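You operate a simulated robot arm through the tools that you are given. There is no shell and no other tool. Be economical: measure what you need, move in short steps, check, and stop when the job is done.

You run a simulated two-armed robot. Do the job below in one go: nothing can be reset, and whatever is moved stays where it is left.

TASK
Test the trip switch at level 0, reset it, then set level 8.
Fine: press its Test button once; circuits 22 and 25 light again; breakers, plugs and test buttons stay.

It is judged by the outcome, as a careful person would: the job done as asked, and still so three seconds after it is handed in. It fails if anything else is knocked over, pushed out of place, dropped, spilled or broken.

THE ROBOT
Two 6-joint arms with two-finger grippers on one trunk, on a base that drives. Base frame: it is fixed to the floor where the robot stands at the start and does not move with it; the origin is under the middle of the robot, x ahead of it, y to its left, z up. Units: cm, rad, N and s.
The left shoulder is at the start at [3, 17.8, 101.3], the right one opposite. With the tool pointing down near the work surface each hand reaches from about 38 to 84 cm from the robot's upright axis, wherever it stands, measured 20 degrees to its own side. Places, roughly: breaker five [60, 20, 110]; breaker four [60, 30, 110]; breaker one [60, 50, 110]; breaker six [60, 10, 110]; breaker three [60, 40, 110]; breaker two [60, 40, 110]; changeover dial [60, 10, 130]; lamp marked twenty-five [70, 130, 120]; lamp marked twenty-two [70, 140, 120]; level dial [40, 0, 90]; phase dial [60, 50, 130]; plug marked twenty-five [50, 125, 100]; plug marked twenty-nine [50, 100, 100]; plug marked twenty-seven [50, 125, 100]; plug marked twenty-six [50, 125, 100]; plug marked twenty-two [50, 125, 100]. Payload 2.54 kg a hand.
Tool frame (each hand has its own): the origin (TCP) lies between the finger pads and is the grasp point; the fingertips stand 3 cm ahead of it; z points along the fingers, y is the line along which they close. The gripper opens to 11.6 cm. The gripper's body begins 9.5 cm behind the TCP.
Orientation is told as [roll, pitch, yaw] about the base's x, y, z axes, in that order, counted from this pose: with the fingers straight down and closing along the base's y, the tool's x points along the base's -x, its y along +y and its z along -z.

THE INTERFACE
- The arms move only by the tool nudge_tool. It takes "left_commands", "right_commands" or both (then of equal length, played together; a hand with none holds still); each is a list of rows, each a list of 7 numbers: the shift along the tool's x, y, z in cm, then the turn, a rotation vector about the tool's x, y, z in rad, then the opening, from 0 (shut) to 1 (fully open). In form: [[x, y, z, wx, wy, wz, hand], ...]. A call has 1 to 10 rows; each row shifts and turns the commanded pose from where the row before left it, along the tool's axes as they then stand. Each row takes 0.2 s and may step no farther than 5 cm and 0.15 rad from the row before; otherwise, or with a gripper value out of range, the whole call is refused. Where a pose cannot be reached the arm comes as near as it can. A force on the tool above 40 N (or 10 N above the force at the start of the call, whichever is more), or a blocked arm, ends the call early, and 0.2 s more pass. Each finger travels about 15.3 cm/s and halts on what it meets, pressing with about 38 N; the grip force reading is that of the motor and also rises with nothing between the fingers. The clock runs only during rows and for 0.2 s after the last one: add rows that do not move to give the fingers time. The reply holds the time, the measured pose of the TCP, the force on the tool along the base axes, the opening and the grip force, in the units named above and with some noise, with the torque about the TCP (base axes, N m) and any sound that the robot's microphone picked up, and new pictures: "views" is both (left out), scene, wrist or none (wrist: the cameras of the hands that moved).
- Cameras (640 x 400 px; columns grow to the right, rows downward): "scene" is now at [5.26, -0.37, 173.88]; the picture's right is [-0.03, -1.00, 0.00], its down [-0.72, 0.02, -0.69] and it looks along [0.69, -0.02, -0.72] (base axes); focal length 285 px, centre (320, 200). "left" rides on the left gripper at [6.9, 1.5, -12.2] in its tool frame; the picture's right is [-0.21, 0.98, 0.00], its down [-0.83, -0.18, -0.53] and it looks along [-0.52, -0.11, 0.85] (tool axes); focal length 251 px, centre (320, 200). "right" rides on the right gripper at [6.9, -1.5, -12.2] in its tool frame; the picture's right is [0.21, 0.98, 0.00], its down [-0.83, 0.18, -0.53] and it looks along [-0.52, 0.11, 0.85] (tool axes); focal length 251 px, centre (320, 200). There is no depth. A picture from a camera that has moved, and an enlarged one, comes with that camera's place and axes in the base frame and with its lens.
- raise_lower(by): slides the trunk up (or, below 0, down) by that many cm; the arms and the scene camera ride with it, the base frame stays. It gives what a move gives, with no picture.
- base_move(legs): drives the robot by 1 to 6 legs, each [ahead, left, turn to the left] in cm, cm and rad, along the robot's own axes; the way and the turn of a leg run together, so that a leg with both is an arc; at most 150 cm and 3.142 rad a leg. The arms and the cameras ride along, it lands a little off, and it stops where it bumps. It gives what a move gives, and a new picture of the scene camera.
- turn_head(pan, tilt): turns the head with the scene camera to pan (to the left, within 2.496 rad either way) and tilt (down, from -0.506 to 1.204), counted from straight ahead of the robot. It gives what a move gives, and a new picture of the scene camera.
- inspect(camera, box): a new picture of the part [left, top, right, bottom] of that camera's present view, enlarged. It takes no simulated time.
- finish_job(): hands the job in; it is judged then, once.

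Go step by step. Nothing tells you exact positions but the pictures and the camera data: compare them with the known pose of the tool, close in by small moves and look again before you grip or let go. The budget is 120 turns and 260 pictures, counting those below and the enlarged ones. Unless the task says otherwise, let go and move clear before handing in, and close with one line.

The tools are called after "Call:" as name(argument=value, ...) on one line, values as JSON. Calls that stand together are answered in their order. nudge_tool: Moves the arms, as the interface text tells. Its arguments: {"type":"object","properties":{"left_commands":{"type":"array"},"right_commands":{"type":"array"},"views":{"type":"string","enum":["both","scene","wrist","none"]}},"required":[]} The other tools are called the same way: raise_lower (by) slides the trunk up or down; base_move (legs) drives the base; turn_head (pan, tilt) turns the head that bears the scene camera; inspect (camera, box) takes an enlarged picture of a part of a camera's view; finish_job () hands the job in.

At the start:

```text
clock: 0.0
left_ee_pos: [47.64, 13.86, 133.03]
left_tcp_rot: [0.0, 0.0, 0.0]
left_force: [-0.7, 0.3, -0.3]
left_wrist_torque: [0.0, -0.02, 0.01]
left_finger_gap: 11.57
left_gripper_force: 0.0
right_ee_pos: [46.39, -23.68, 137.13]
right_tcp_rot: [-0.001, -0.002, 0.001]
right_force: [-0.4, 0.4, 0.4]
right_wrist_torque: [-0.02, 0.04, 0.02]
right_finger_gap: 11.61
right_gripper_force: 0.0
trunk travel left (down, up): [-22.5, 31.5]
robot x, y, heading: [0.08, 0.03, -0.004]
head pan, tilt: [-0.031, 0.808]
```

scene: 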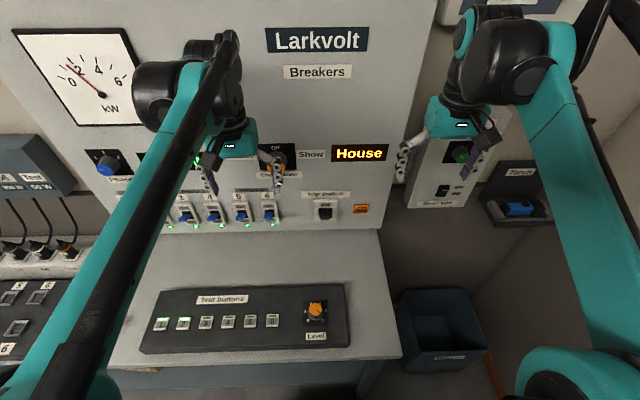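
right: 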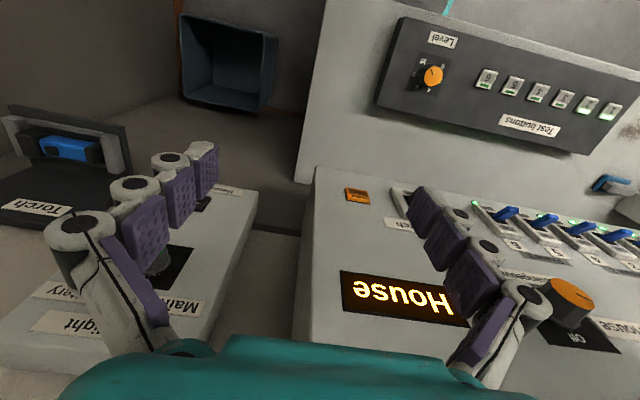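
left: 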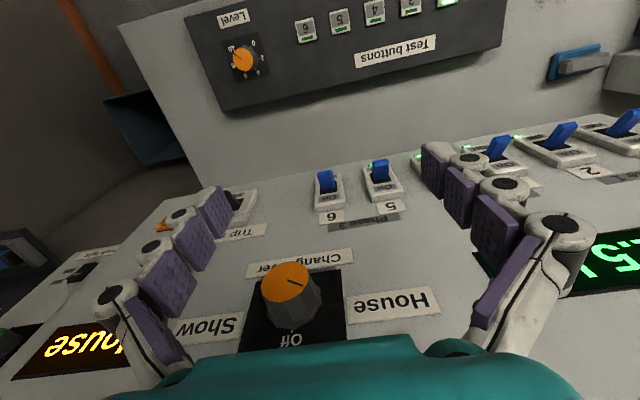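

I see a breaker panel with a trip switch with an orange button beside it, a level dial on a console, and test buttons on the console. I'll enlarge the key parts first.

Call:
inspect(camera="scene", box=[140, 270, 360, 360])

Call:
inspect(camera="scene", box=[220, 130, 400, 240])

Call:
inspect(camera="right", box=[300, 0, 640, 240])

Call:
turn_head(pan=0.9, tilt=0.6)

```text
2.91 times, centred on (250, 315) of scene
camera zoom: at [5.26, -0.37, 173.88], right [-0.03, -1.0, 0.0], down [-0.72, 0.02, -0.69], along [0.69, -0.02, -0.72], focal length 828 px, centre (524, -134)
```

zoom: 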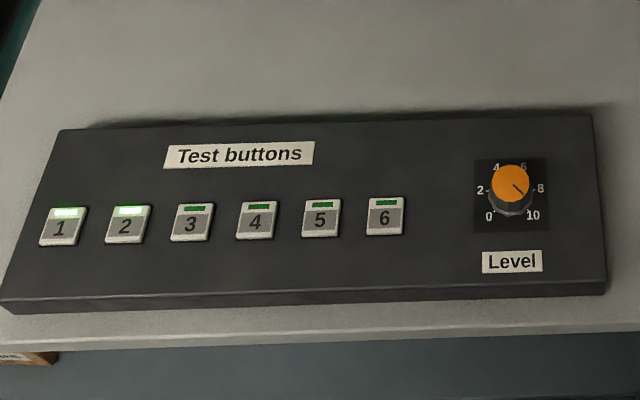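

```text
3.56 times, centred on (310, 185) of scene
camera zoom: at [5.26, -0.37, 173.88], right [-0.03, -1.0, 0.0], down [-0.72, 0.02, -0.69], along [0.69, -0.02, -0.72], focal length 1012 px, centre (356, 253)
```

zoom: 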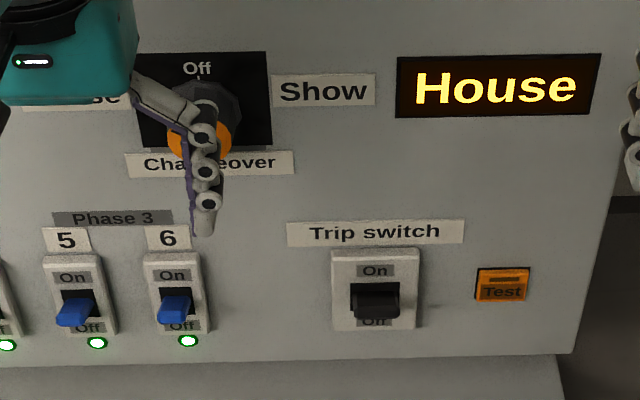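

```text
1.67 times, centred on (470, 120) of right
camera zoom: at [39.51, -25.21, 149.29], right [-0.21, 0.98, 0.0], down [0.83, 0.18, 0.53], along [0.52, 0.11, -0.85], focal length 419 px, centre (70, 333)
```

zoom: 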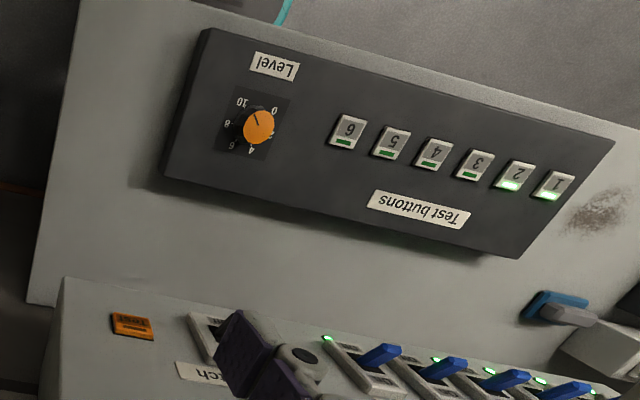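

```text
clock: 1.2
left_ee_pos: [47.67, 13.71, 133.07]
left_tcp_rot: [0.0, -0.002, 0.001]
left_force: [-0.4, 0.1, 0.0]
left_wrist_torque: [-0.01, 0.01, -0.04]
left_finger_gap: 11.6
left_gripper_force: 0.1
right_ee_pos: [46.36, -23.65, 137.14]
right_tcp_rot: [-0.002, 0.001, 0.0]
right_force: [-0.4, -0.6, -0.2]
right_wrist_torque: [-0.01, 0.01, -0.03]
right_finger_gap: 11.6
right_gripper_force: 0.0
trunk travel left (down, up): [-22.5, 31.5]
robot x, y, heading: [0.14, -0.26, 0.001]
head pan, tilt: [0.901, 0.6]
camera scene: at [2.73, 6.8, 175.63], right [0.78, -0.62, 0.0], down [-0.35, -0.44, -0.82], along [0.51, 0.65, -0.57], focal length 285 px, centre (320, 200)
```

scene: 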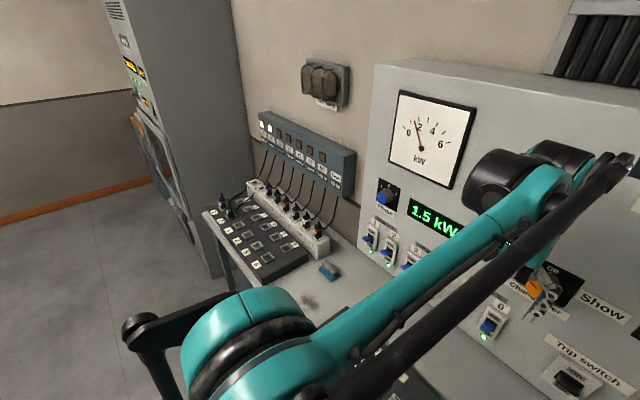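

The lamps are on the box at the far left. I'll read them now, then look back at the panel.

Call:
inspect(camera="scene", box=[190, 100, 370, 280])

Call:
inspect(camera="left", box=[150, 0, 350, 250])

Call:
inspect(camera="left", box=[190, 20, 290, 90])

Call:
turn_head(pan=0.0, tilt=0.85)

```text
2.22 times, centred on (280, 190) of scene
camera zoom: at [2.73, 6.8, 175.63], right [0.78, -0.62, 0.0], down [-0.35, -0.44, -0.82], along [0.51, 0.65, -0.57], focal length 633 px, centre (409, 222)
```

zoom: 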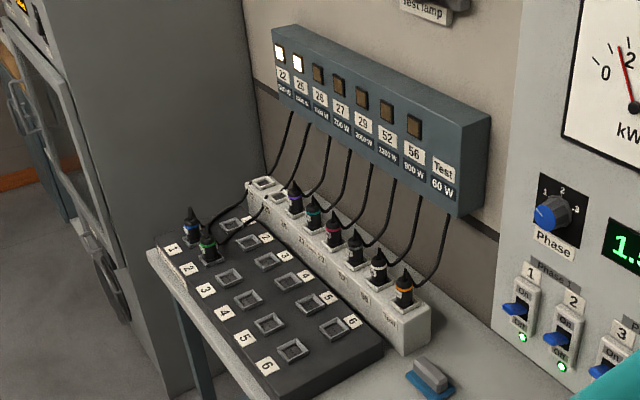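

```text
1.60 times, centred on (250, 125) of left
camera zoom: at [40.81, 15.27, 145.29], right [0.21, 0.98, 0.0], down [0.83, -0.18, 0.53], along [0.52, -0.11, -0.85], focal length 402 px, centre (432, 320)
```

zoom: 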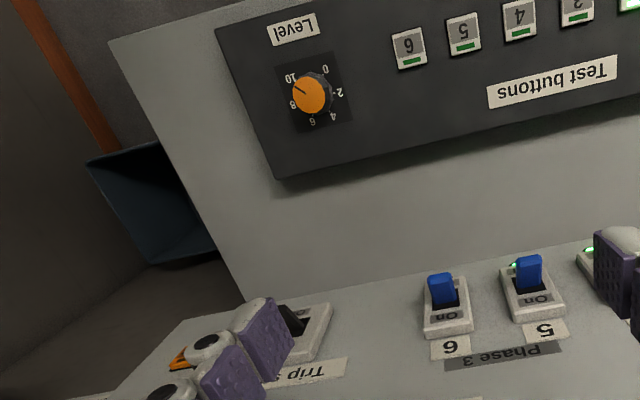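

```text
5.71 times, centred on (240, 55) of left
camera zoom: at [40.81, 15.27, 145.29], right [0.21, 0.98, 0.0], down [0.83, -0.18, 0.53], along [0.52, -0.11, -0.85], focal length 1437 px, centre (777, 1029)
```

zoom: 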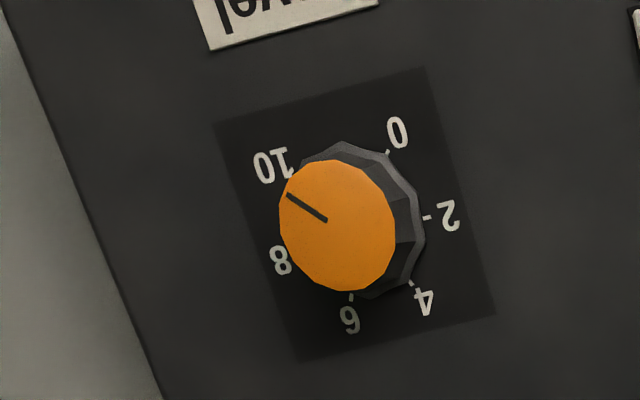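

```text
clock: 2.4
left_ee_pos: [47.65, 13.75, 133.07]
left_tcp_rot: [-0.001, 0.001, 0.0]
left_force: [0.0, -0.2, 0.1]
left_wrist_torque: [-0.01, 0.01, 0.04]
left_finger_gap: 11.62
left_gripper_force: 0.0
right_ee_pos: [46.38, -23.73, 137.22]
right_tcp_rot: [0.001, 0.0, -0.001]
right_force: [-0.1, -0.3, 0.0]
right_wrist_torque: [-0.02, 0.0, -0.02]
right_finger_gap: 11.6
right_gripper_force: 0.1
trunk travel left (down, up): [-22.5, 31.5]
robot x, y, heading: [0.2, -0.4, 0.003]
head pan, tilt: [0.0, 0.85]
camera scene: at [5.05, -0.11, 173.54], right [0.0, -1.0, 0.0], down [-0.75, 0.0, -0.66], along [0.66, 0.0, -0.75], focal length 285 px, centre (320, 200)
```

scene: 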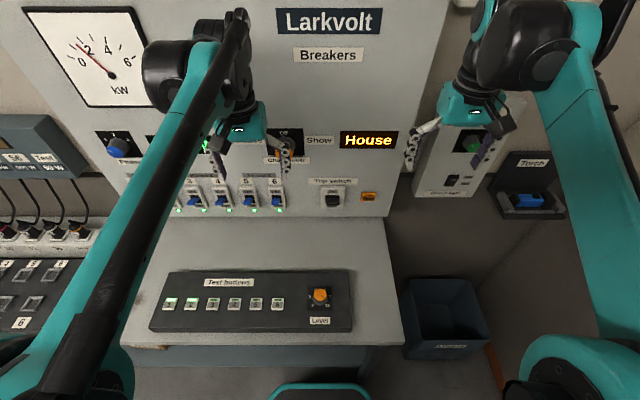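

All breakers are on, lamps 22 and 25 are lit, and the level dial points to about 10. I'll back off 10 cm so the dial is comfortably within reach, then shift the left arm aside and bring the right hand over the dial.

Call:
base_move(legs=[[-10, 0, 0]])

Call:
nudge_tool(left_commands=[[0, 5, 0, 0, 0, 0, 0.5], [0, 5, 0, 0, 0, 0, 0.5], [0, 5, 0, 0, 0, 0, 0.5], [0, 0, 0, 0, 0, 0, 0.5], [0, 0, 0, 0, 0, 0, 0.5]], right_commands=[[0, 4.5, 0, 0, 0, 0, 0.6], [0, 4.5, 4, 0, 0, 0, 0.6], [0, 4.5, 5, 0, 0, 0, 0.6], [0, 4.5, 5, 0, 0, 0, 0.6], [0, 4.5, 5, 0, 0, 0, 0.6]])

```text
clock: 3.6
left_ee_pos: [37.61, 13.83, 133.02]
left_tcp_rot: [0.001, -0.001, 0.0]
left_force: [-0.1, -0.2, -0.1]
left_wrist_torque: [-0.02, -0.05, -0.05]
left_finger_gap: 11.6
left_gripper_force: 0.1
right_ee_pos: [36.52, -23.61, 137.17]
right_tcp_rot: [-0.001, 0.0, 0.001]
right_force: [-1.3, 0.3, 0.1]
right_wrist_torque: [-0.01, -0.05, 0.02]
right_finger_gap: 11.59
right_gripper_force: 0.1
trunk travel left (down, up): [-22.5, 31.5]
robot x, y, heading: [-10.05, -0.3, -0.003]
head pan, tilt: [0.0, 0.85]
camera scene: at [-5.0, -0.13, 173.55], right [0.0, -1.0, 0.0], down [-0.75, 0.0, -0.66], along [0.66, 0.0, -0.75], focal length 285 px, centre (320, 200)
```

scene: 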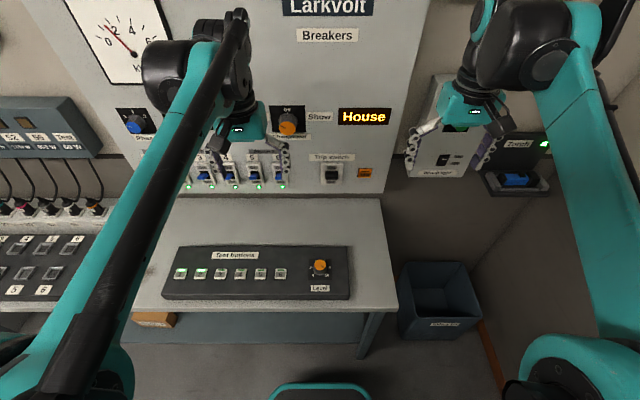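

```text
refused: row 2 steps farther than a row can; nothing moved
```

Call:
nudge_tool(left_commands=[[0, 5, 0, 0, 0, 0, 0.5], [0, 5, 0, 0, 0, 0, 0.5], [0, 5, 0, 0, 0, 0, 0.5], [0, 0, 0, 0, 0, 0, 0.5], [0, 0, 0, 0, 0, 0, 0.5], [0, 0, 0, 0, 0, 0, 0.5], [0, 0, 0, 0, 0, 0, 0.5], [0, 0, 0, 0, 0, 0, 0.5], [0, 0, 0, 0, 0, 0, 0.5], [0, 0, 0, 0, 0, 0, 0.5]], right_commands=[[-0.42, 2.35, 3.2, 0, 0, 0, 0.6], [-0.42, 2.35, 3.2, 0, 0, 0, 0.6], [-0.42, 2.35, 3.2, 0, 0, 0, 0.6], [-0.42, 2.35, 3.2, 0, 0, 0, 0.6], [-0.42, 2.35, 3.2, 0, 0, 0, 0.6], [-0.42, 2.35, 3.2, 0, 0, 0, 0.6], [-0.42, 2.35, 3.2, 0, 0, 0, 0.6], [-0.42, 2.35, 3.2, 0, 0, 0, 0.6], [-0.42, 2.35, 3.2, 0, 0, 0, 0.6], [-0.42, 2.35, 3.2, 0, 0, 0, 0.6]])

```text
clock: 5.8
left_ee_pos: [37.86, 28.81, 133.01]
left_tcp_rot: [0.0, 0.0, 0.002]
left_force: [-0.1, 0.2, 0.5]
left_wrist_torque: [-0.03, -0.02, 0.0]
left_finger_gap: 5.82
left_gripper_force: 0.1
right_ee_pos: [40.67, 0.04, 104.9]
right_tcp_rot: [-0.001, -0.001, 0.002]
right_force: [-0.6, 0.7, -0.1]
right_wrist_torque: [-0.03, 0.03, -0.04]
right_finger_gap: 6.97
right_gripper_force: 0.1
trunk travel left (down, up): [-22.5, 31.5]
robot x, y, heading: [-10.17, -0.04, 0.003]
head pan, tilt: [0.0, 0.85]
camera scene: at [-4.76, 0.01, 173.54], right [0.0, -1.0, 0.0], down [-0.75, 0.0, -0.66], along [0.66, 0.0, -0.75], focal length 285 px, centre (320, 200)
camera right: at [33.86, -1.5, 117.15], right [-0.22, 0.98, 0.0], down [0.83, 0.18, 0.53], along [0.52, 0.11, -0.85], focal length 251 px, centre (320, 200)
camera left: at [30.99, 30.42, 145.26], right [0.21, 0.98, 0.0], down [0.83, -0.18, 0.53], along [0.52, -0.11, -0.85], focal length 251 px, centre (320, 200)
```

scene: 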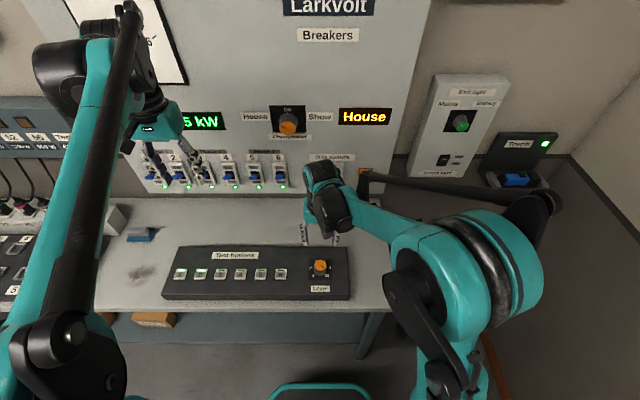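
right: 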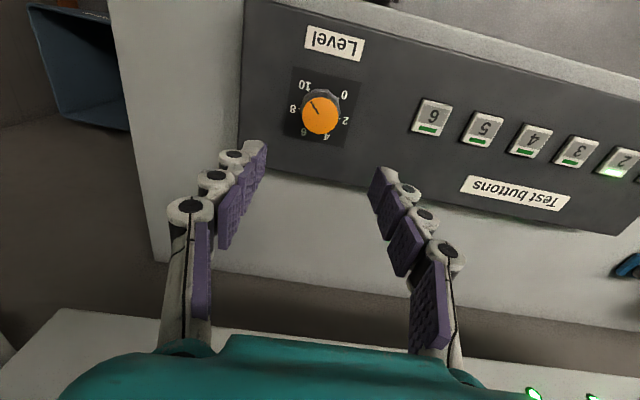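
left: 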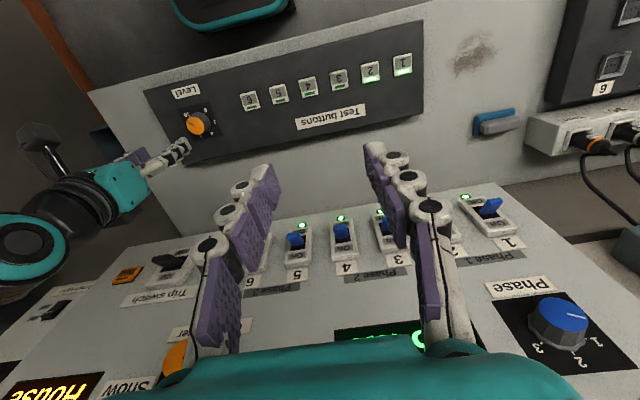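

Call:
inspect(camera="right", box=[270, 60, 370, 150])

Call:
inspect(camera="scene", box=[290, 240, 350, 300])

```text
4.44 times, centred on (320, 105) of right
camera zoom: at [33.86, -1.5, 117.15], right [-0.22, 0.98, 0.0], down [0.83, 0.18, 0.53], along [0.52, 0.11, -0.85], focal length 1118 px, centre (320, 622)
```

zoom: 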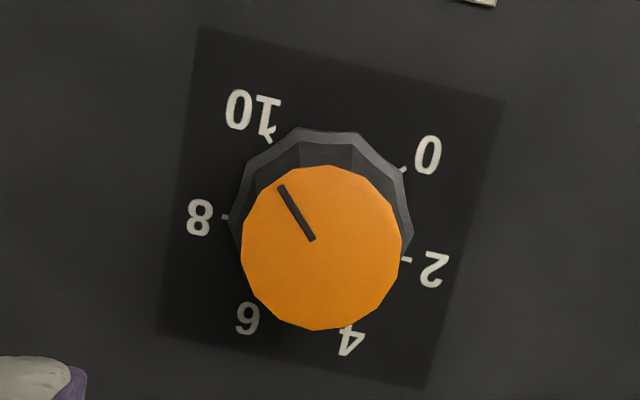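

```text
6.67 times, centred on (320, 270) of scene
camera zoom: at [-4.76, 0.01, 173.54], right [0.0, -1.0, 0.0], down [-0.75, 0.0, -0.66], along [0.66, 0.0, -0.75], focal length 1898 px, centre (320, -267)
```

zoom: 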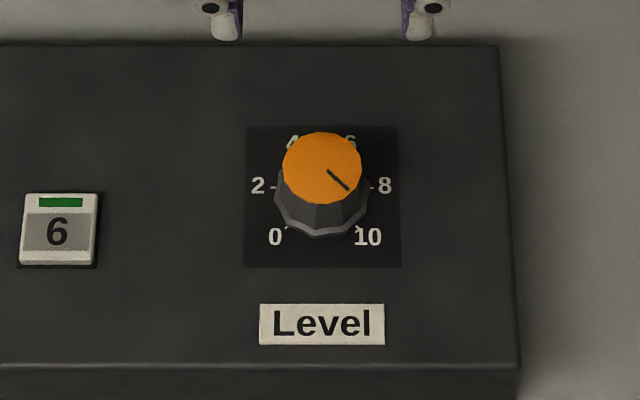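

The level dial's cap is at about [40.25, -0.15, 90.3], 2.4 cm above its face, and it points to 10. I'll centre over it and pre-turn the wrist clockwise by 1.2 rad.

Call:
nudge_tool(right_commands=[[0.42, -0.19, 0.4, 0, 0, 0, 0.6], [0, 0, 0, 0, 0, 0.15, 0.6], [0, 0, 0, 0, 0, 0.15, 0.6], [0, 0, 0, 0, 0, 0.15, 0.6], [0, 0, 0, 0, 0, 0.15, 0.6], [0, 0, 0, 0, 0, 0.15, 0.6], [0, 0, 0, 0, 0, 0.15, 0.6], [0, 0, 0, 0, 0, 0.15, 0.6], [0, 0, 0, 0, 0, 0.15, 0.6], [0, 0, 0, 0, 0, 0, 0.6]], views="wrist")

```text
clock: 8.0
left_ee_pos: [37.75, 28.81, 133.06]
left_tcp_rot: [-0.002, -0.001, 0.001]
left_force: [-0.7, 0.8, -0.3]
left_wrist_torque: [-0.04, -0.02, -0.01]
left_finger_gap: 5.8
left_gripper_force: 0.0
right_ee_pos: [40.23, -0.41, 104.63]
right_tcp_rot: [0.001, -0.001, -1.2]
right_force: [-0.7, 0.2, -0.1]
right_wrist_torque: [0.0, -0.03, -0.01]
right_finger_gap: 6.95
right_gripper_force: 0.0
trunk travel left (down, up): [-22.5, 31.5]
robot x, y, heading: [-10.08, 0.11, -0.002]
head pan, tilt: [0.0, 0.85]
camera right: at [36.33, 5.54, 116.86], right [0.83, 0.55, 0.0], down [0.47, -0.7, 0.53], along [0.3, -0.44, -0.85], focal length 251 px, centre (320, 200)
```

right: 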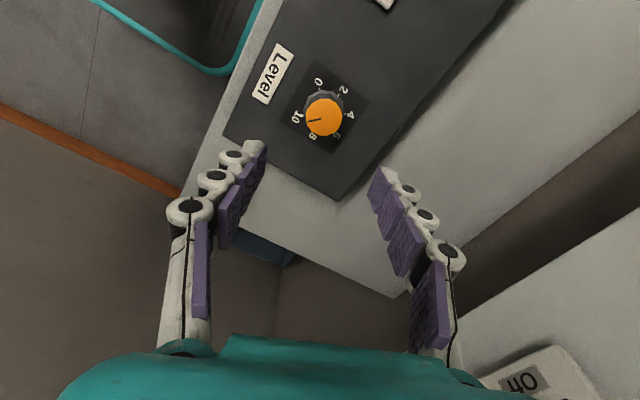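

Call:
nudge_tool(right_commands=[[0.28, 0.11, 4.3, 0, 0, 0, 0.6], [0, 0, 4.3, 0, 0, 0, 0.6], [0, 0, 3.2, 0, 0, 0, 0.6], [0, 0, 1.0, 0, 0, 0, 0.6], [0, 0, 0, 0, 0, 0, 0.6]], views="wrist")

```text
clock: 9.2
left_ee_pos: [37.63, 28.72, 133.15]
left_tcp_rot: [0.0, 0.001, 0.0]
left_force: [0.0, 0.4, -0.9]
left_wrist_torque: [0.02, 0.02, -0.03]
left_finger_gap: 5.8
left_gripper_force: 0.1
right_ee_pos: [40.16, 0.05, 91.84]
right_tcp_rot: [0.001, 0.0, -1.199]
right_force: [-0.6, -0.1, -0.1]
right_wrist_torque: [-0.03, 0.01, -0.02]
right_finger_gap: 6.97
right_gripper_force: 0.0
trunk travel left (down, up): [-22.5, 31.5]
robot x, y, heading: [-9.86, 0.35, 0.002]
head pan, tilt: [0.0, 0.85]
camera right: at [36.28, 5.83, 104.01], right [0.83, 0.56, 0.0], down [0.47, -0.7, 0.53], along [0.3, -0.44, -0.85], focal length 251 px, centre (320, 200)
```

right: 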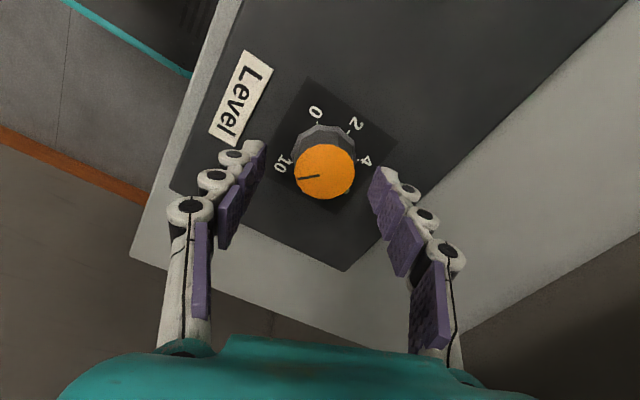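

Call:
nudge_tool(right_commands=[[0.3, 0.2, 0.1, 0, 0, 0, 0.5], [0, 0, 0, 0, 0, 0, 0.42], [0, 0, 0, 0, 0, 0, 0.35], [0, 0, 0, 0, 0, 0, 0.28], [0, 0, 0, 0, 0, 0, 0.28]], views="wrist")

```text
clock: 10.4
left_ee_pos: [37.78, 28.84, 133.1]
left_tcp_rot: [0.001, 0.001, 0.001]
left_force: [0.7, -0.7, 0.2]
left_wrist_torque: [0.0, -0.01, 0.03]
left_finger_gap: 5.79
left_gripper_force: 0.0
right_ee_pos: [40.36, 0.28, 91.7]
right_tcp_rot: [0.001, -0.001, -1.2]
right_force: [11.1, 3.3, 10.3]
right_wrist_torque: [0.18, -0.42, 0.08]
right_finger_gap: 3.9
right_gripper_force: 45.5
trunk travel left (down, up): [-22.5, 31.5]
robot x, y, heading: [-9.7, -0.04, 0.004]
head pan, tilt: [0.0, 0.85]
camera right: at [36.45, 6.24, 103.94], right [0.83, 0.56, 0.0], down [0.47, -0.7, 0.53], along [0.3, -0.44, -0.85], focal length 251 px, centre (320, 200)
```

right: 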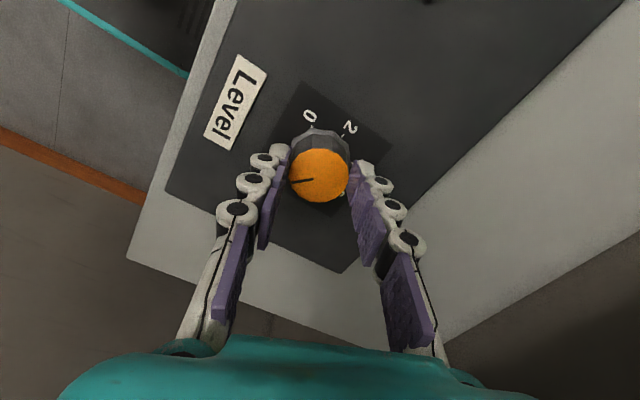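

Gripped with a 3.9 cm gap. I'll turn counter-clockwise toward lower levels.

Call:
nudge_tool(right_commands=[[0, 0.15, 0, 0, 0, -0.12, 0.28], [0, 0, 0, 0, 0, -0.15, 0.28], [0, 0, 0, 0, 0, -0.15, 0.28], [0, 0, 0, 0, 0, -0.15, 0.28], [0, 0, 0, 0, 0, 0, 0.28]], views="wrist")

```text
clock: 11.6
left_ee_pos: [37.55, 28.66, 133.17]
left_tcp_rot: [-0.001, -0.001, 0.0]
left_force: [-0.5, 0.1, 0.0]
left_wrist_torque: [-0.02, -0.02, 0.0]
left_finger_gap: 5.8
left_gripper_force: 0.1
right_ee_pos: [40.28, 0.21, 91.74]
right_tcp_rot: [-0.001, 0.003, -0.628]
right_force: [-22.7, -10.5, -25.2]
right_wrist_torque: [-0.41, 0.56, -0.13]
right_finger_gap: 3.92
right_gripper_force: 45.3
trunk travel left (down, up): [-22.5, 31.5]
robot x, y, heading: [-9.61, 0.12, 0.004]
head pan, tilt: [0.0, 0.85]
camera right: at [33.78, 3.05, 103.98], right [0.4, 0.92, 0.0], down [0.78, -0.34, 0.53], along [0.49, -0.21, -0.85], focal length 251 px, centre (320, 200)
```

right: 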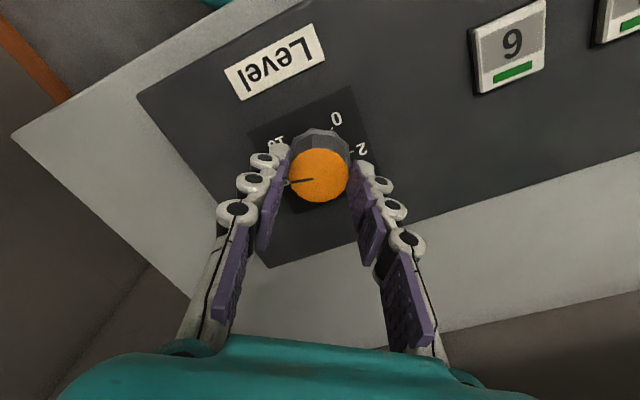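

Call:
nudge_tool(right_commands=[[0.1, -0.2, 0.15, 0, 0, -0.1, 0.28], [0, 0, 0, 0, 0, -0.15, 0.28], [0, 0, 0, 0, 0, -0.15, 0.28], [0, 0, 0, 0, 0, -0.15, 0.28], [0, 0, 0, 0, 0, -0.15, 0.28], [0, 0, 0, 0, 0, 0, 0.28]], views="wrist")

```text
clock: 13.0
left_ee_pos: [37.53, 28.63, 133.26]
left_tcp_rot: [0.001, -0.003, 0.001]
left_force: [0.6, -0.3, 0.2]
left_wrist_torque: [-0.02, -0.01, 0.0]
left_finger_gap: 5.8
left_gripper_force: 0.1
right_ee_pos: [40.05, -0.0, 91.86]
right_tcp_rot: [-0.001, -0.001, 0.071]
right_force: [-6.9, -26.1, 23.0]
right_wrist_torque: [-1.04, 0.13, -0.09]
right_finger_gap: 3.89
right_gripper_force: 45.3
trunk travel left (down, up): [-22.5, 31.5]
robot x, y, heading: [-9.77, -0.27, -0.002]
head pan, tilt: [0.0, 0.85]
camera right: at [33.32, -2.04, 103.94], right [-0.28, 0.96, 0.0], down [0.81, 0.24, 0.54], along [0.51, 0.15, -0.84], focal length 251 px, centre (320, 200)
```

right: 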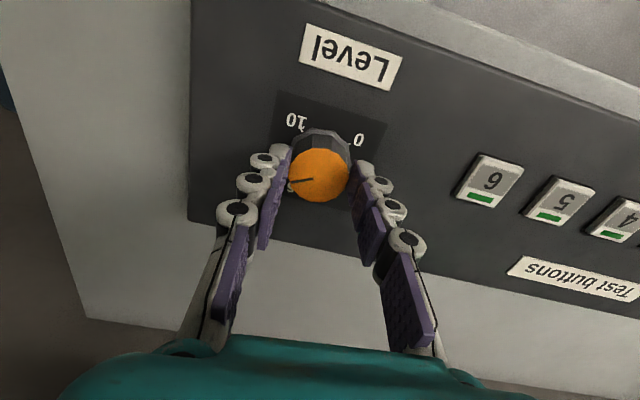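

Call:
nudge_tool(right_commands=[[0.05, -0.2, -0.12, 0, 0, -0.1, 0.28], [0, 0, 0, 0, 0, -0.15, 0.28], [0, 0, 0, 0, 0, -0.15, 0.28], [0, 0, 0, 0, 0, -0.15, 0.28], [0, 0, 0, 0, 0, -0.15, 0.28], [0, 0, 0, 0, 0, 0, 0.28]], views="none")

```text
clock: 14.4
left_ee_pos: [37.65, 28.46, 133.19]
left_tcp_rot: [0.003, -0.001, 0.002]
left_force: [0.7, 1.1, 0.0]
left_wrist_torque: [0.03, 0.01, 0.02]
left_finger_gap: 5.8
left_gripper_force: 0.1
right_ee_pos: [40.14, -0.28, 91.83]
right_tcp_rot: [-0.002, 0.0, 0.771]
right_force: [-2.7, -30.3, -3.2]
right_wrist_torque: [-0.51, 0.02, -0.05]
right_finger_gap: 3.91
right_gripper_force: 44.9
trunk travel left (down, up): [-22.5, 31.5]
robot x, y, heading: [-9.93, -0.18, 0.004]
head pan, tilt: [0.0, 0.85]
```

Call:
nudge_tool(right_commands=[[0.17, -0.18, 0, 0, 0, -0.1, 0.28], [0, 0, 0, 0, 0, -0.15, 0.28], [0, 0, 0, 0, 0, -0.15, 0.28], [0, 0, 0, 0, 0, -0.15, 0.28], [0, 0, 0, 0, 0, 0, 0.28]], views="wrist")

```text
clock: 15.6
left_ee_pos: [37.87, 28.52, 133.21]
left_tcp_rot: [0.003, 0.001, 0.001]
left_force: [-0.1, -0.4, 0.3]
left_wrist_torque: [0.0, -0.02, 0.02]
left_finger_gap: 5.8
left_gripper_force: 0.1
right_ee_pos: [40.45, -0.39, 91.91]
right_tcp_rot: [-0.003, 0.0, 1.322]
right_force: [19.7, -19.9, 15.9]
right_wrist_torque: [0.03, -0.85, -0.1]
right_finger_gap: 3.93
right_gripper_force: 45.2
trunk travel left (down, up): [-22.5, 31.5]
robot x, y, heading: [-10.22, -0.01, 0.003]
head pan, tilt: [0.0, 0.85]
camera right: at [40.16, -7.47, 103.96], right [-1.0, 0.03, 0.0], down [0.03, 0.85, 0.53], along [0.02, 0.53, -0.85], focal length 251 px, centre (320, 200)
```

right: 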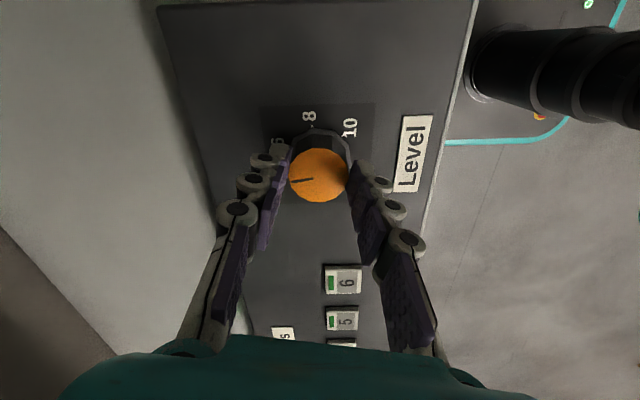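

Call:
nudge_tool(right_commands=[[0, 0, 0, 0, 0, 0, 0.45], [0, 0, 0, 0, 0, 0, 0.6], [0, 0, -4, 0, 0, 0, 0.6], [0, 0, 0, 0, 0, 0.15, 0.6], [0, 0, 0, 0, 0, 0.15, 0.6], [0, 0, 0, 0, 0, 0.15, 0.6], [0, 0, 0, 0, 0, 0.15, 0.6], [0, 0, 0, 0, 0, 0.15, 0.6], [0, 0, 0, 0, 0, 0.15, 0.6], [0, 0, 0, 0, 0, 0.15, 0.6]], views="none")

Call:
nudge_tool(right_commands=[[0, 0, 0, 0, 0, 0.15, 0.6], [0, 0, 0, 0, 0, 0.15, 0.6], [0, 0, 0, 0, 0, 0.15, 0.6], [0, 0, 0, 0, 0, 0.15, 0.6], [0, 0, 0, 0, 0, 0.15, 0.6], [0, 0, 0, 0, 0, 0.15, 0.6], [0, 0, 0, 0, 0, 0.15, 0.6], [0, 0, 0, 0, 0, 0.12, 0.6], [0, 0, 0, 0, 0, 0, 0.6]], views="wrist")

```text
clock: 17.8
left_ee_pos: [37.71, 28.81, 133.12]
left_tcp_rot: [0.0, 0.0, 0.002]
left_force: [0.3, 1.1, 0.1]
left_wrist_torque: [0.01, 0.01, -0.01]
left_finger_gap: 5.8
left_gripper_force: 0.0
right_ee_pos: [40.14, -0.12, 95.84]
right_tcp_rot: [0.0, 0.001, 0.268]
right_force: [-0.8, 0.1, -0.2]
right_wrist_torque: [0.04, -0.02, 0.0]
right_finger_gap: 6.95
right_gripper_force: 0.1
trunk travel left (down, up): [-22.5, 31.5]
robot x, y, heading: [-10.08, 0.1, -0.001]
head pan, tilt: [0.0, 0.85]
```

```text
clock: 19.8
left_ee_pos: [37.72, 28.79, 133.15]
left_tcp_rot: [0.001, 0.0, 0.003]
left_force: [-0.2, 0.6, 0.8]
left_wrist_torque: [-0.02, 0.02, 0.01]
left_finger_gap: 5.81
left_gripper_force: 0.1
right_ee_pos: [40.14, -0.15, 95.83]
right_tcp_rot: [0.001, 0.001, -0.9]
right_force: [0.2, -0.2, 0.1]
right_wrist_torque: [0.02, 0.01, 0.0]
right_finger_gap: 6.96
right_gripper_force: 0.0
trunk travel left (down, up): [-22.5, 31.5]
robot x, y, heading: [-9.76, -0.04, -0.003]
head pan, tilt: [0.0, 0.85]
camera right: at [34.76, 4.29, 108.0], right [0.63, 0.78, 0.0], down [0.66, -0.53, 0.53], along [0.41, -0.34, -0.85], focal length 251 px, centre (320, 200)
```

right: 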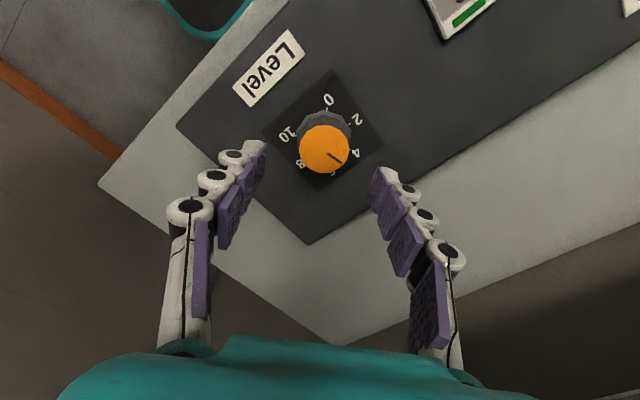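

Call:
nudge_tool(right_commands=[[0.15, 0.15, 4.1, 0, 0, 0, 0.55], [0, 0, 0, 0, 0, 0, 0.45], [0, 0, 0, 0, 0, 0, 0.35], [0, 0, 0, 0, 0, 0, 0.28], [0, 0, 0, 0, 0, 0, 0.28], [0, 0, 0, 0, 0, -0.15, 0.28], [0, 0, 0, 0, 0, -0.15, 0.28], [0, 0, 0, 0, 0, -0.15, 0.28], [0, 0, 0, 0, 0, 0, 0.28]], views="wrist")

```text
clock: 21.8
left_ee_pos: [37.85, 28.92, 133.12]
left_tcp_rot: [0.001, -0.001, 0.002]
left_force: [-0.3, 0.4, 0.6]
left_wrist_torque: [0.03, 0.06, -0.03]
left_finger_gap: 5.79
left_gripper_force: 0.1
right_ee_pos: [40.4, 0.04, 91.64]
right_tcp_rot: [0.001, 0.002, -0.447]
right_force: [15.2, 5.9, 14.7]
right_wrist_torque: [0.21, -0.5, 0.02]
right_finger_gap: 3.9
right_gripper_force: 45.1
trunk travel left (down, up): [-22.5, 31.5]
robot x, y, heading: [-9.95, 0.15, 0.008]
head pan, tilt: [0.0, 0.85]
camera right: at [33.44, 1.7, 103.84], right [0.23, 0.97, 0.0], down [0.82, -0.19, 0.53], along [0.52, -0.12, -0.85], focal length 251 px, centre (320, 200)
```

right: 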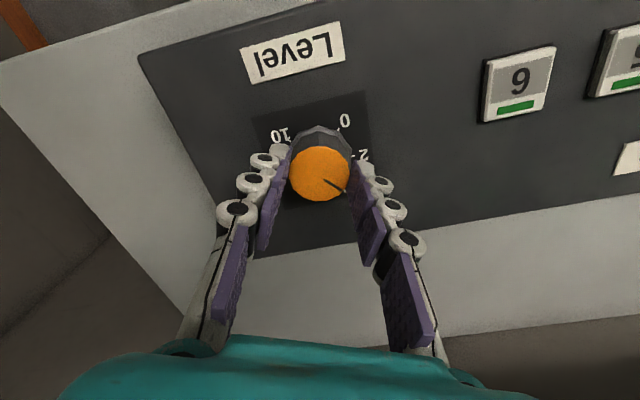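

Call:
nudge_tool(right_commands=[[0, 0.1, 0, 0, 0, -0.15, 0.28], [0, 0, 0, 0, 0, -0.15, 0.28], [0, 0, 0, 0, 0, -0.15, 0.28], [0, 0, 0, 0, 0, -0.15, 0.28], [0, 0, 0, 0, 0, -0.15, 0.28], [0, 0, 0, 0, 0, -0.15, 0.28], [0, 0, 0, 0, 0, -0.15, 0.28], [0, 0, 0, 0, 0, -0.15, 0.28], [0, 0, 0, 0, 0, -0.15, 0.28], [0, 0, 0, 0, 0, 0, 0.28]], views="wrist")

```text
clock: 24.0
left_ee_pos: [37.68, 28.55, 133.18]
left_tcp_rot: [0.003, 0.002, 0.001]
left_force: [-0.2, -1.4, -0.3]
left_wrist_torque: [0.0, 0.0, -0.03]
left_finger_gap: 5.79
left_gripper_force: 0.1
right_ee_pos: [40.29, -0.17, 91.68]
right_tcp_rot: [-0.002, -0.001, 0.903]
right_force: [10.7, -22.3, 8.6]
right_wrist_torque: [-0.66, 0.01, -0.08]
right_finger_gap: 3.9
right_gripper_force: 45.4
trunk travel left (down, up): [-22.5, 31.5]
robot x, y, heading: [-9.85, -0.02, 0.003]
head pan, tilt: [0.0, 0.85]
camera right: at [37.28, -6.55, 103.84], right [-0.9, 0.44, 0.0], down [0.37, 0.76, 0.53], along [0.23, 0.48, -0.85], focal length 251 px, centre (320, 200)
```

right: 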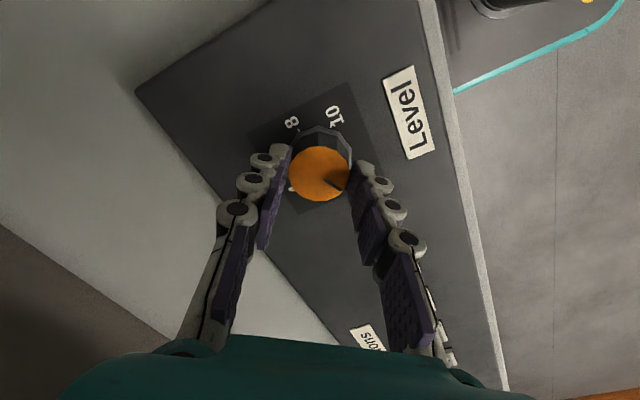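

Call:
nudge_tool(right_commands=[[0.1, -0.1, 0, 0, 0, -0.1, 0.28], [0, 0, 0, 0, 0, -0.1, 0.28], [0, 0, 0, 0, 0, -0.1, 0.28], [0, 0, 0, 0, 0, 0, 0.28]], views="none")

Call:
inspect(camera="right", box=[240, 80, 400, 220])

Call:
inspect(camera="scene", box=[280, 235, 360, 295])

```text
clock: 25.0
left_ee_pos: [37.86, 28.54, 133.13]
left_tcp_rot: [0.002, 0.0, -0.001]
left_force: [-0.2, 0.7, 0.0]
left_wrist_torque: [-0.02, 0.03, 0.0]
left_finger_gap: 5.81
left_gripper_force: 0.0
right_ee_pos: [40.45, -0.15, 91.77]
right_tcp_rot: [-0.001, -0.001, 1.201]
right_force: [16.7, -17.0, 14.8]
right_wrist_torque: [-0.33, -0.67, -1.12]
right_finger_gap: 3.92
right_gripper_force: 45.0
trunk travel left (down, up): [-22.5, 31.5]
robot x, y, heading: [-9.79, 0.0, 0.003]
head pan, tilt: [0.0, 0.85]
```

```text
2.86 times, centred on (320, 150) of right
camera zoom: at [39.35, -7.21, 103.84], right [-0.99, 0.15, 0.0], down [0.13, 0.84, 0.53], along [0.08, 0.53, -0.85], focal length 718 px, centre (320, 343)
```

zoom: 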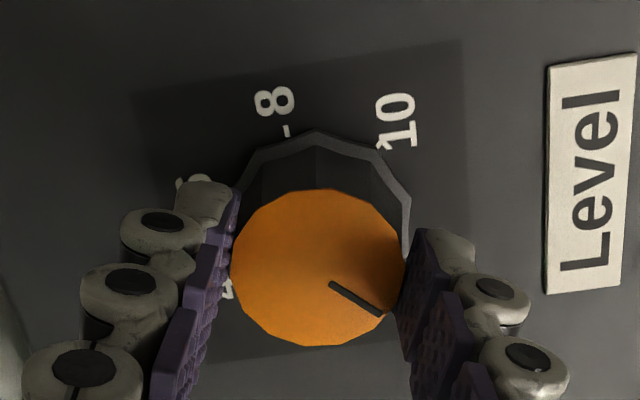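

```text
6.67 times, centred on (320, 265) of scene
camera zoom: at [-4.79, -0.36, 173.54], right [0.0, -1.0, 0.0], down [-0.75, 0.0, -0.66], along [0.66, 0.0, -0.75], focal length 1898 px, centre (320, -233)
```

zoom: 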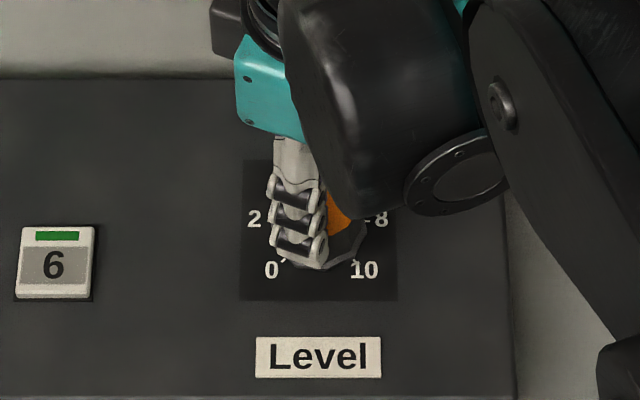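

A counter-torque shows up, so the dial seems to be at its 0 stop. I'll release it, lift away and verify.

Call:
nudge_tool(right_commands=[[0, 0, 0, 0, 0, 0, 0.45], [0, 0, 0, 0, 0, 0, 0.6], [0, 0, -4, 0, 0, 0, 0.6], [0, 0, -4, 0, 0, 0.15, 0.6], [0, 0, -4, 0, 0, 0.15, 0.6], [0, 0, 0, 0, 0, 0.15, 0.6], [0, 0, 0, 0, 0, 0.15, 0.6], [0, 0, 0, 0, 0, 0.15, 0.6], [0, 0, 0, 0, 0, 0.15, 0.6], [0, 0, 0, 0, 0, 0.15, 0.6]], views="none")

Call:
inspect(camera="right", box=[240, 40, 400, 140])

Call:
inspect(camera="scene", box=[280, 235, 360, 295])

```text
clock: 27.2
left_ee_pos: [37.67, 28.83, 133.18]
left_tcp_rot: [-0.001, -0.001, 0.001]
left_force: [-0.3, -0.5, -0.7]
left_wrist_torque: [0.01, 0.04, -0.01]
left_finger_gap: 5.81
left_gripper_force: 0.0
right_ee_pos: [40.12, 0.01, 103.79]
right_tcp_rot: [-0.001, 0.001, 0.149]
right_force: [-0.2, -0.1, 0.0]
right_wrist_torque: [0.02, 0.01, 0.0]
right_finger_gap: 6.96
right_gripper_force: 0.1
trunk travel left (down, up): [-22.5, 31.5]
robot x, y, heading: [-10.02, -0.28, 0.002]
head pan, tilt: [0.0, 0.85]
```

```text
4.00 times, centred on (320, 90) of right
camera zoom: at [33.7, -2.57, 115.9], right [-0.36, 0.93, 0.0], down [0.79, 0.3, 0.53], along [0.5, 0.19, -0.85], focal length 1006 px, centre (320, 640)
```

zoom: 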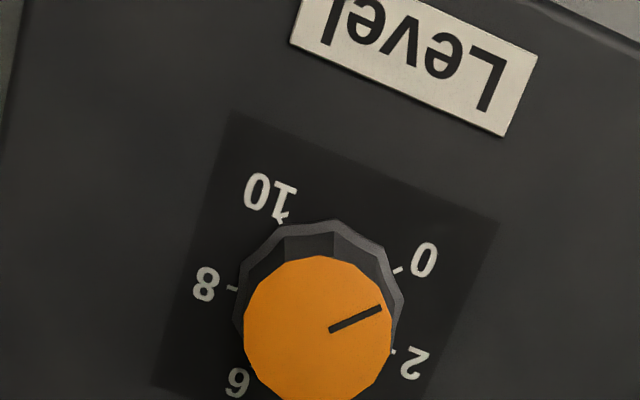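

```text
6.67 times, centred on (320, 265) of scene
camera zoom: at [-4.9, -0.11, 173.54], right [0.0, -1.0, 0.0], down [-0.75, 0.0, -0.66], along [0.66, 0.0, -0.75], focal length 1898 px, centre (320, -233)
```

zoom: 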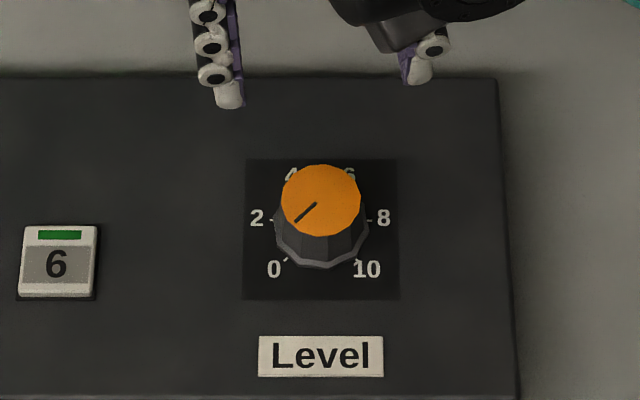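

The dial reads 0. Next I'll close the right gripper and point it forward, facing the orange Test button near [61, -13.9, 111].

Call:
nudge_tool(right_commands=[[-1.0, -3.5, -3, 0, 0, 0.149, 0], [-1.0, -3.5, -3, 0, 0, 0, 0], [-1, -3.5, -3, 0, 0, 0, 0], [-1, -3.5, 0, 0, 0, 0, 0], [0, 0, 0, 0, -0.15, 0, 0], [0, 0, 0, 0, -0.15, 0, 0], [0, 0, 0, 0, -0.15, 0, 0], [0, 0, 0, 0, -0.15, 0, 0], [0, 0, 0, 0, -0.15, 0, 0], [0, 0, 0, 0, -0.15, 0, 0]], views="none")

Call:
nudge_tool(right_commands=[[0, 0, 0, 0, -0.15, 0, 0], [0, 0, 0, 0, -0.15, 0, 0], [0, 0, 0, 0, -0.15, 0, 0], [0, 0, 0, 0, -0.15, 0, 0], [0, 0, 0, 0, -0.07, 0, 0], [0, 0, 0, 0, 0, 0, 0]])

```text
clock: 29.4
left_ee_pos: [37.69, 28.78, 133.09]
left_tcp_rot: [-0.002, 0.0, 0.003]
left_force: [1.3, 0.0, 0.8]
left_wrist_torque: [-0.03, -0.01, -0.01]
left_finger_gap: 5.81
left_gripper_force: 0.1
right_ee_pos: [44.82, -13.74, 112.62]
right_tcp_rot: [0.001, -0.902, 0.002]
right_force: [0.7, 0.4, 1.1]
right_wrist_torque: [0.0, 0.02, -0.02]
right_finger_gap: 0.01
right_gripper_force: 28.3
trunk travel left (down, up): [-22.5, 31.5]
robot x, y, heading: [-10.03, -0.34, 0.0]
head pan, tilt: [0.0, 0.85]
```

```text
clock: 30.8
left_ee_pos: [37.61, 28.7, 133.12]
left_tcp_rot: [-0.001, 0.0, 0.003]
left_force: [0.1, 1.3, 0.4]
left_wrist_torque: [0.0, -0.01, 0.0]
left_finger_gap: 5.81
left_gripper_force: 0.1
right_ee_pos: [46.64, -13.61, 118.41]
right_tcp_rot: [0.003, -1.537, -0.004]
right_force: [-0.1, 0.2, 0.6]
right_wrist_torque: [0.04, -0.02, 0.03]
right_finger_gap: 0.01
right_gripper_force: 28.1
right hand out of reach, approached as far as the arm can: row 3, 4, 5
trunk travel left (down, up): [-22.5, 31.5]
robot x, y, heading: [-9.87, -0.04, -0.001]
head pan, tilt: [0.0, 0.85]
camera scene: at [-4.94, -0.12, 173.54], right [0.0, -1.0, 0.0], down [-0.75, 0.0, -0.66], along [0.66, 0.0, -0.75], focal length 285 px, centre (320, 200)
camera right: at [34.3, -15.12, 111.81], right [-0.01, 0.98, -0.21], down [-0.5, 0.18, 0.84], along [0.86, 0.11, 0.49], focal length 251 px, centre (320, 200)
```

scene: 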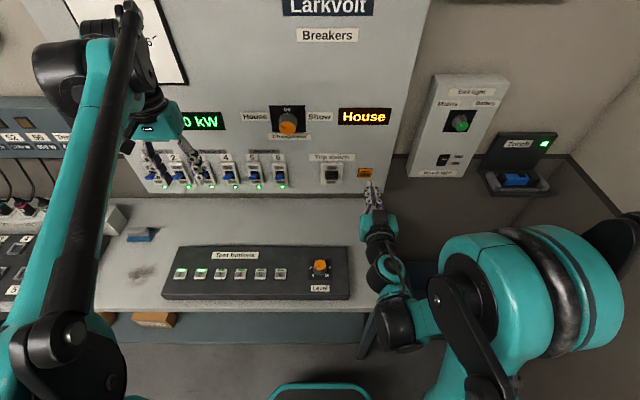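
right: 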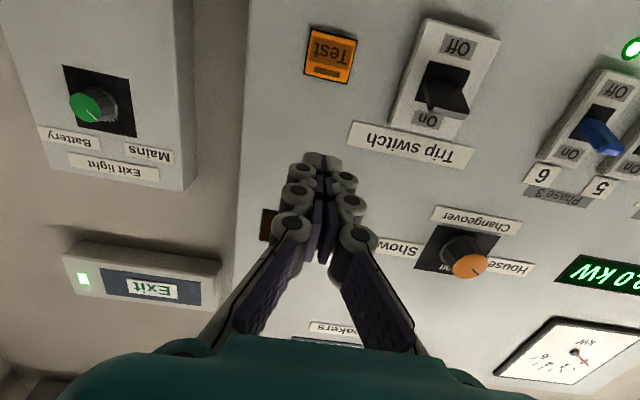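

Pointing forward now. I take the Test button to be at about [60.5, -14.1, 111.9]. I'll go forward and line up the fingertips.

Call:
nudge_tool(right_commands=[[0, -0.3, 3, 0, 0, 0, 0], [0, 0, 3, 0, 0, 0, 0], [0, 0, 0, 0, 0, 0, 0]])

```text
clock: 31.6
left_ee_pos: [37.57, 28.73, 133.09]
left_tcp_rot: [-0.001, 0.0, 0.003]
left_force: [-0.1, 0.5, -0.3]
left_wrist_torque: [0.01, 0.0, -0.01]
left_finger_gap: 5.78
left_gripper_force: 0.1
right_ee_pos: [52.61, -13.91, 118.24]
right_tcp_rot: [0.078, -1.57, -0.075]
right_force: [-0.1, -0.2, 0.7]
right_wrist_torque: [-0.02, 0.02, -0.01]
right_finger_gap: 0.0
right_gripper_force: 28.6
trunk travel left (down, up): [-22.5, 31.5]
robot x, y, heading: [-10.22, 0.13, 0.001]
head pan, tilt: [0.0, 0.85]
camera scene: at [-4.93, -0.13, 173.54], right [0.0, -1.0, 0.0], down [-0.75, 0.0, -0.66], along [0.66, 0.0, -0.75], focal length 285 px, centre (320, 200)
camera right: at [40.6, -15.49, 111.39], right [0.0, 0.98, -0.21], down [-0.53, 0.18, 0.83], along [0.85, 0.12, 0.52], focal length 251 px, centre (320, 200)
```

scene: 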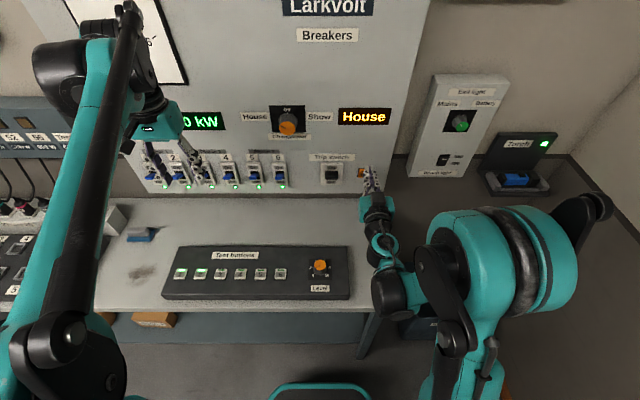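
right: 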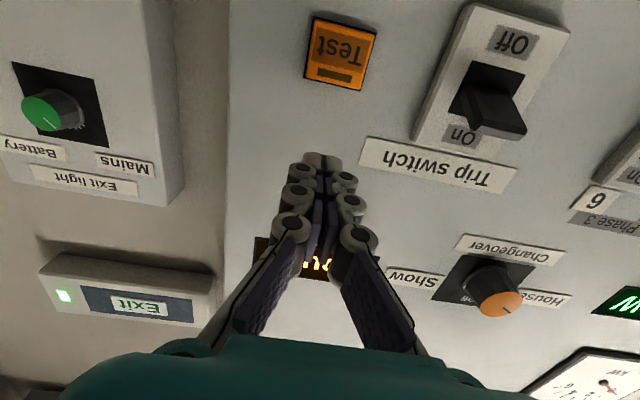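

Call:
nudge_tool(right_commands=[[3.3, 0, 0, 0, 0, 0, 0], [3.3, 0, 0, 0, 0, 0, 0], [0, 0, 1.5, 0, 0, 0, 0], [0, 0, 0, 0, 0, 0, 0]])

```text
clock: 32.6
left_ee_pos: [37.63, 28.78, 133.0]
left_tcp_rot: [0.001, -0.001, 0.003]
left_force: [0.2, 0.4, 0.8]
left_wrist_torque: [-0.01, 0.0, -0.01]
left_finger_gap: 5.79
left_gripper_force: 0.0
right_ee_pos: [56.19, -13.56, 115.04]
right_tcp_rot: [-0.064, -1.57, 0.065]
right_force: [-0.9, 0.5, 1.0]
right_wrist_torque: [-0.03, 0.01, 0.01]
right_finger_gap: 0.0
right_gripper_force: 28.7
right hand out of reach, approached as far as the arm can: row 1, 2
trunk travel left (down, up): [-22.5, 31.5]
robot x, y, heading: [-9.99, 0.1, 0.0]
head pan, tilt: [0.0, 0.85]
camera scene: at [-4.94, -0.11, 173.54], right [0.0, -1.0, 0.0], down [-0.75, 0.0, -0.66], along [0.66, 0.0, -0.75], focal length 285 px, centre (320, 200)
camera right: at [44.14, -15.22, 108.13], right [0.0, 0.98, -0.21], down [-0.53, 0.18, 0.83], along [0.85, 0.12, 0.52], focal length 251 px, centre (320, 200)
```

scene: 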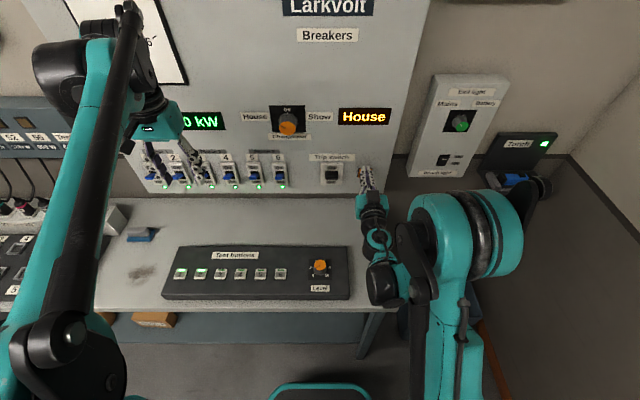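
right: 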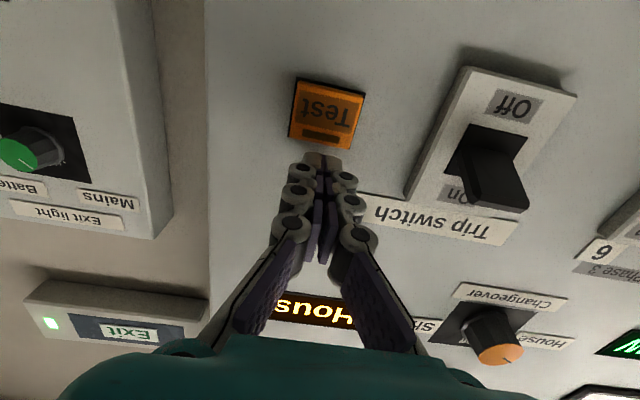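

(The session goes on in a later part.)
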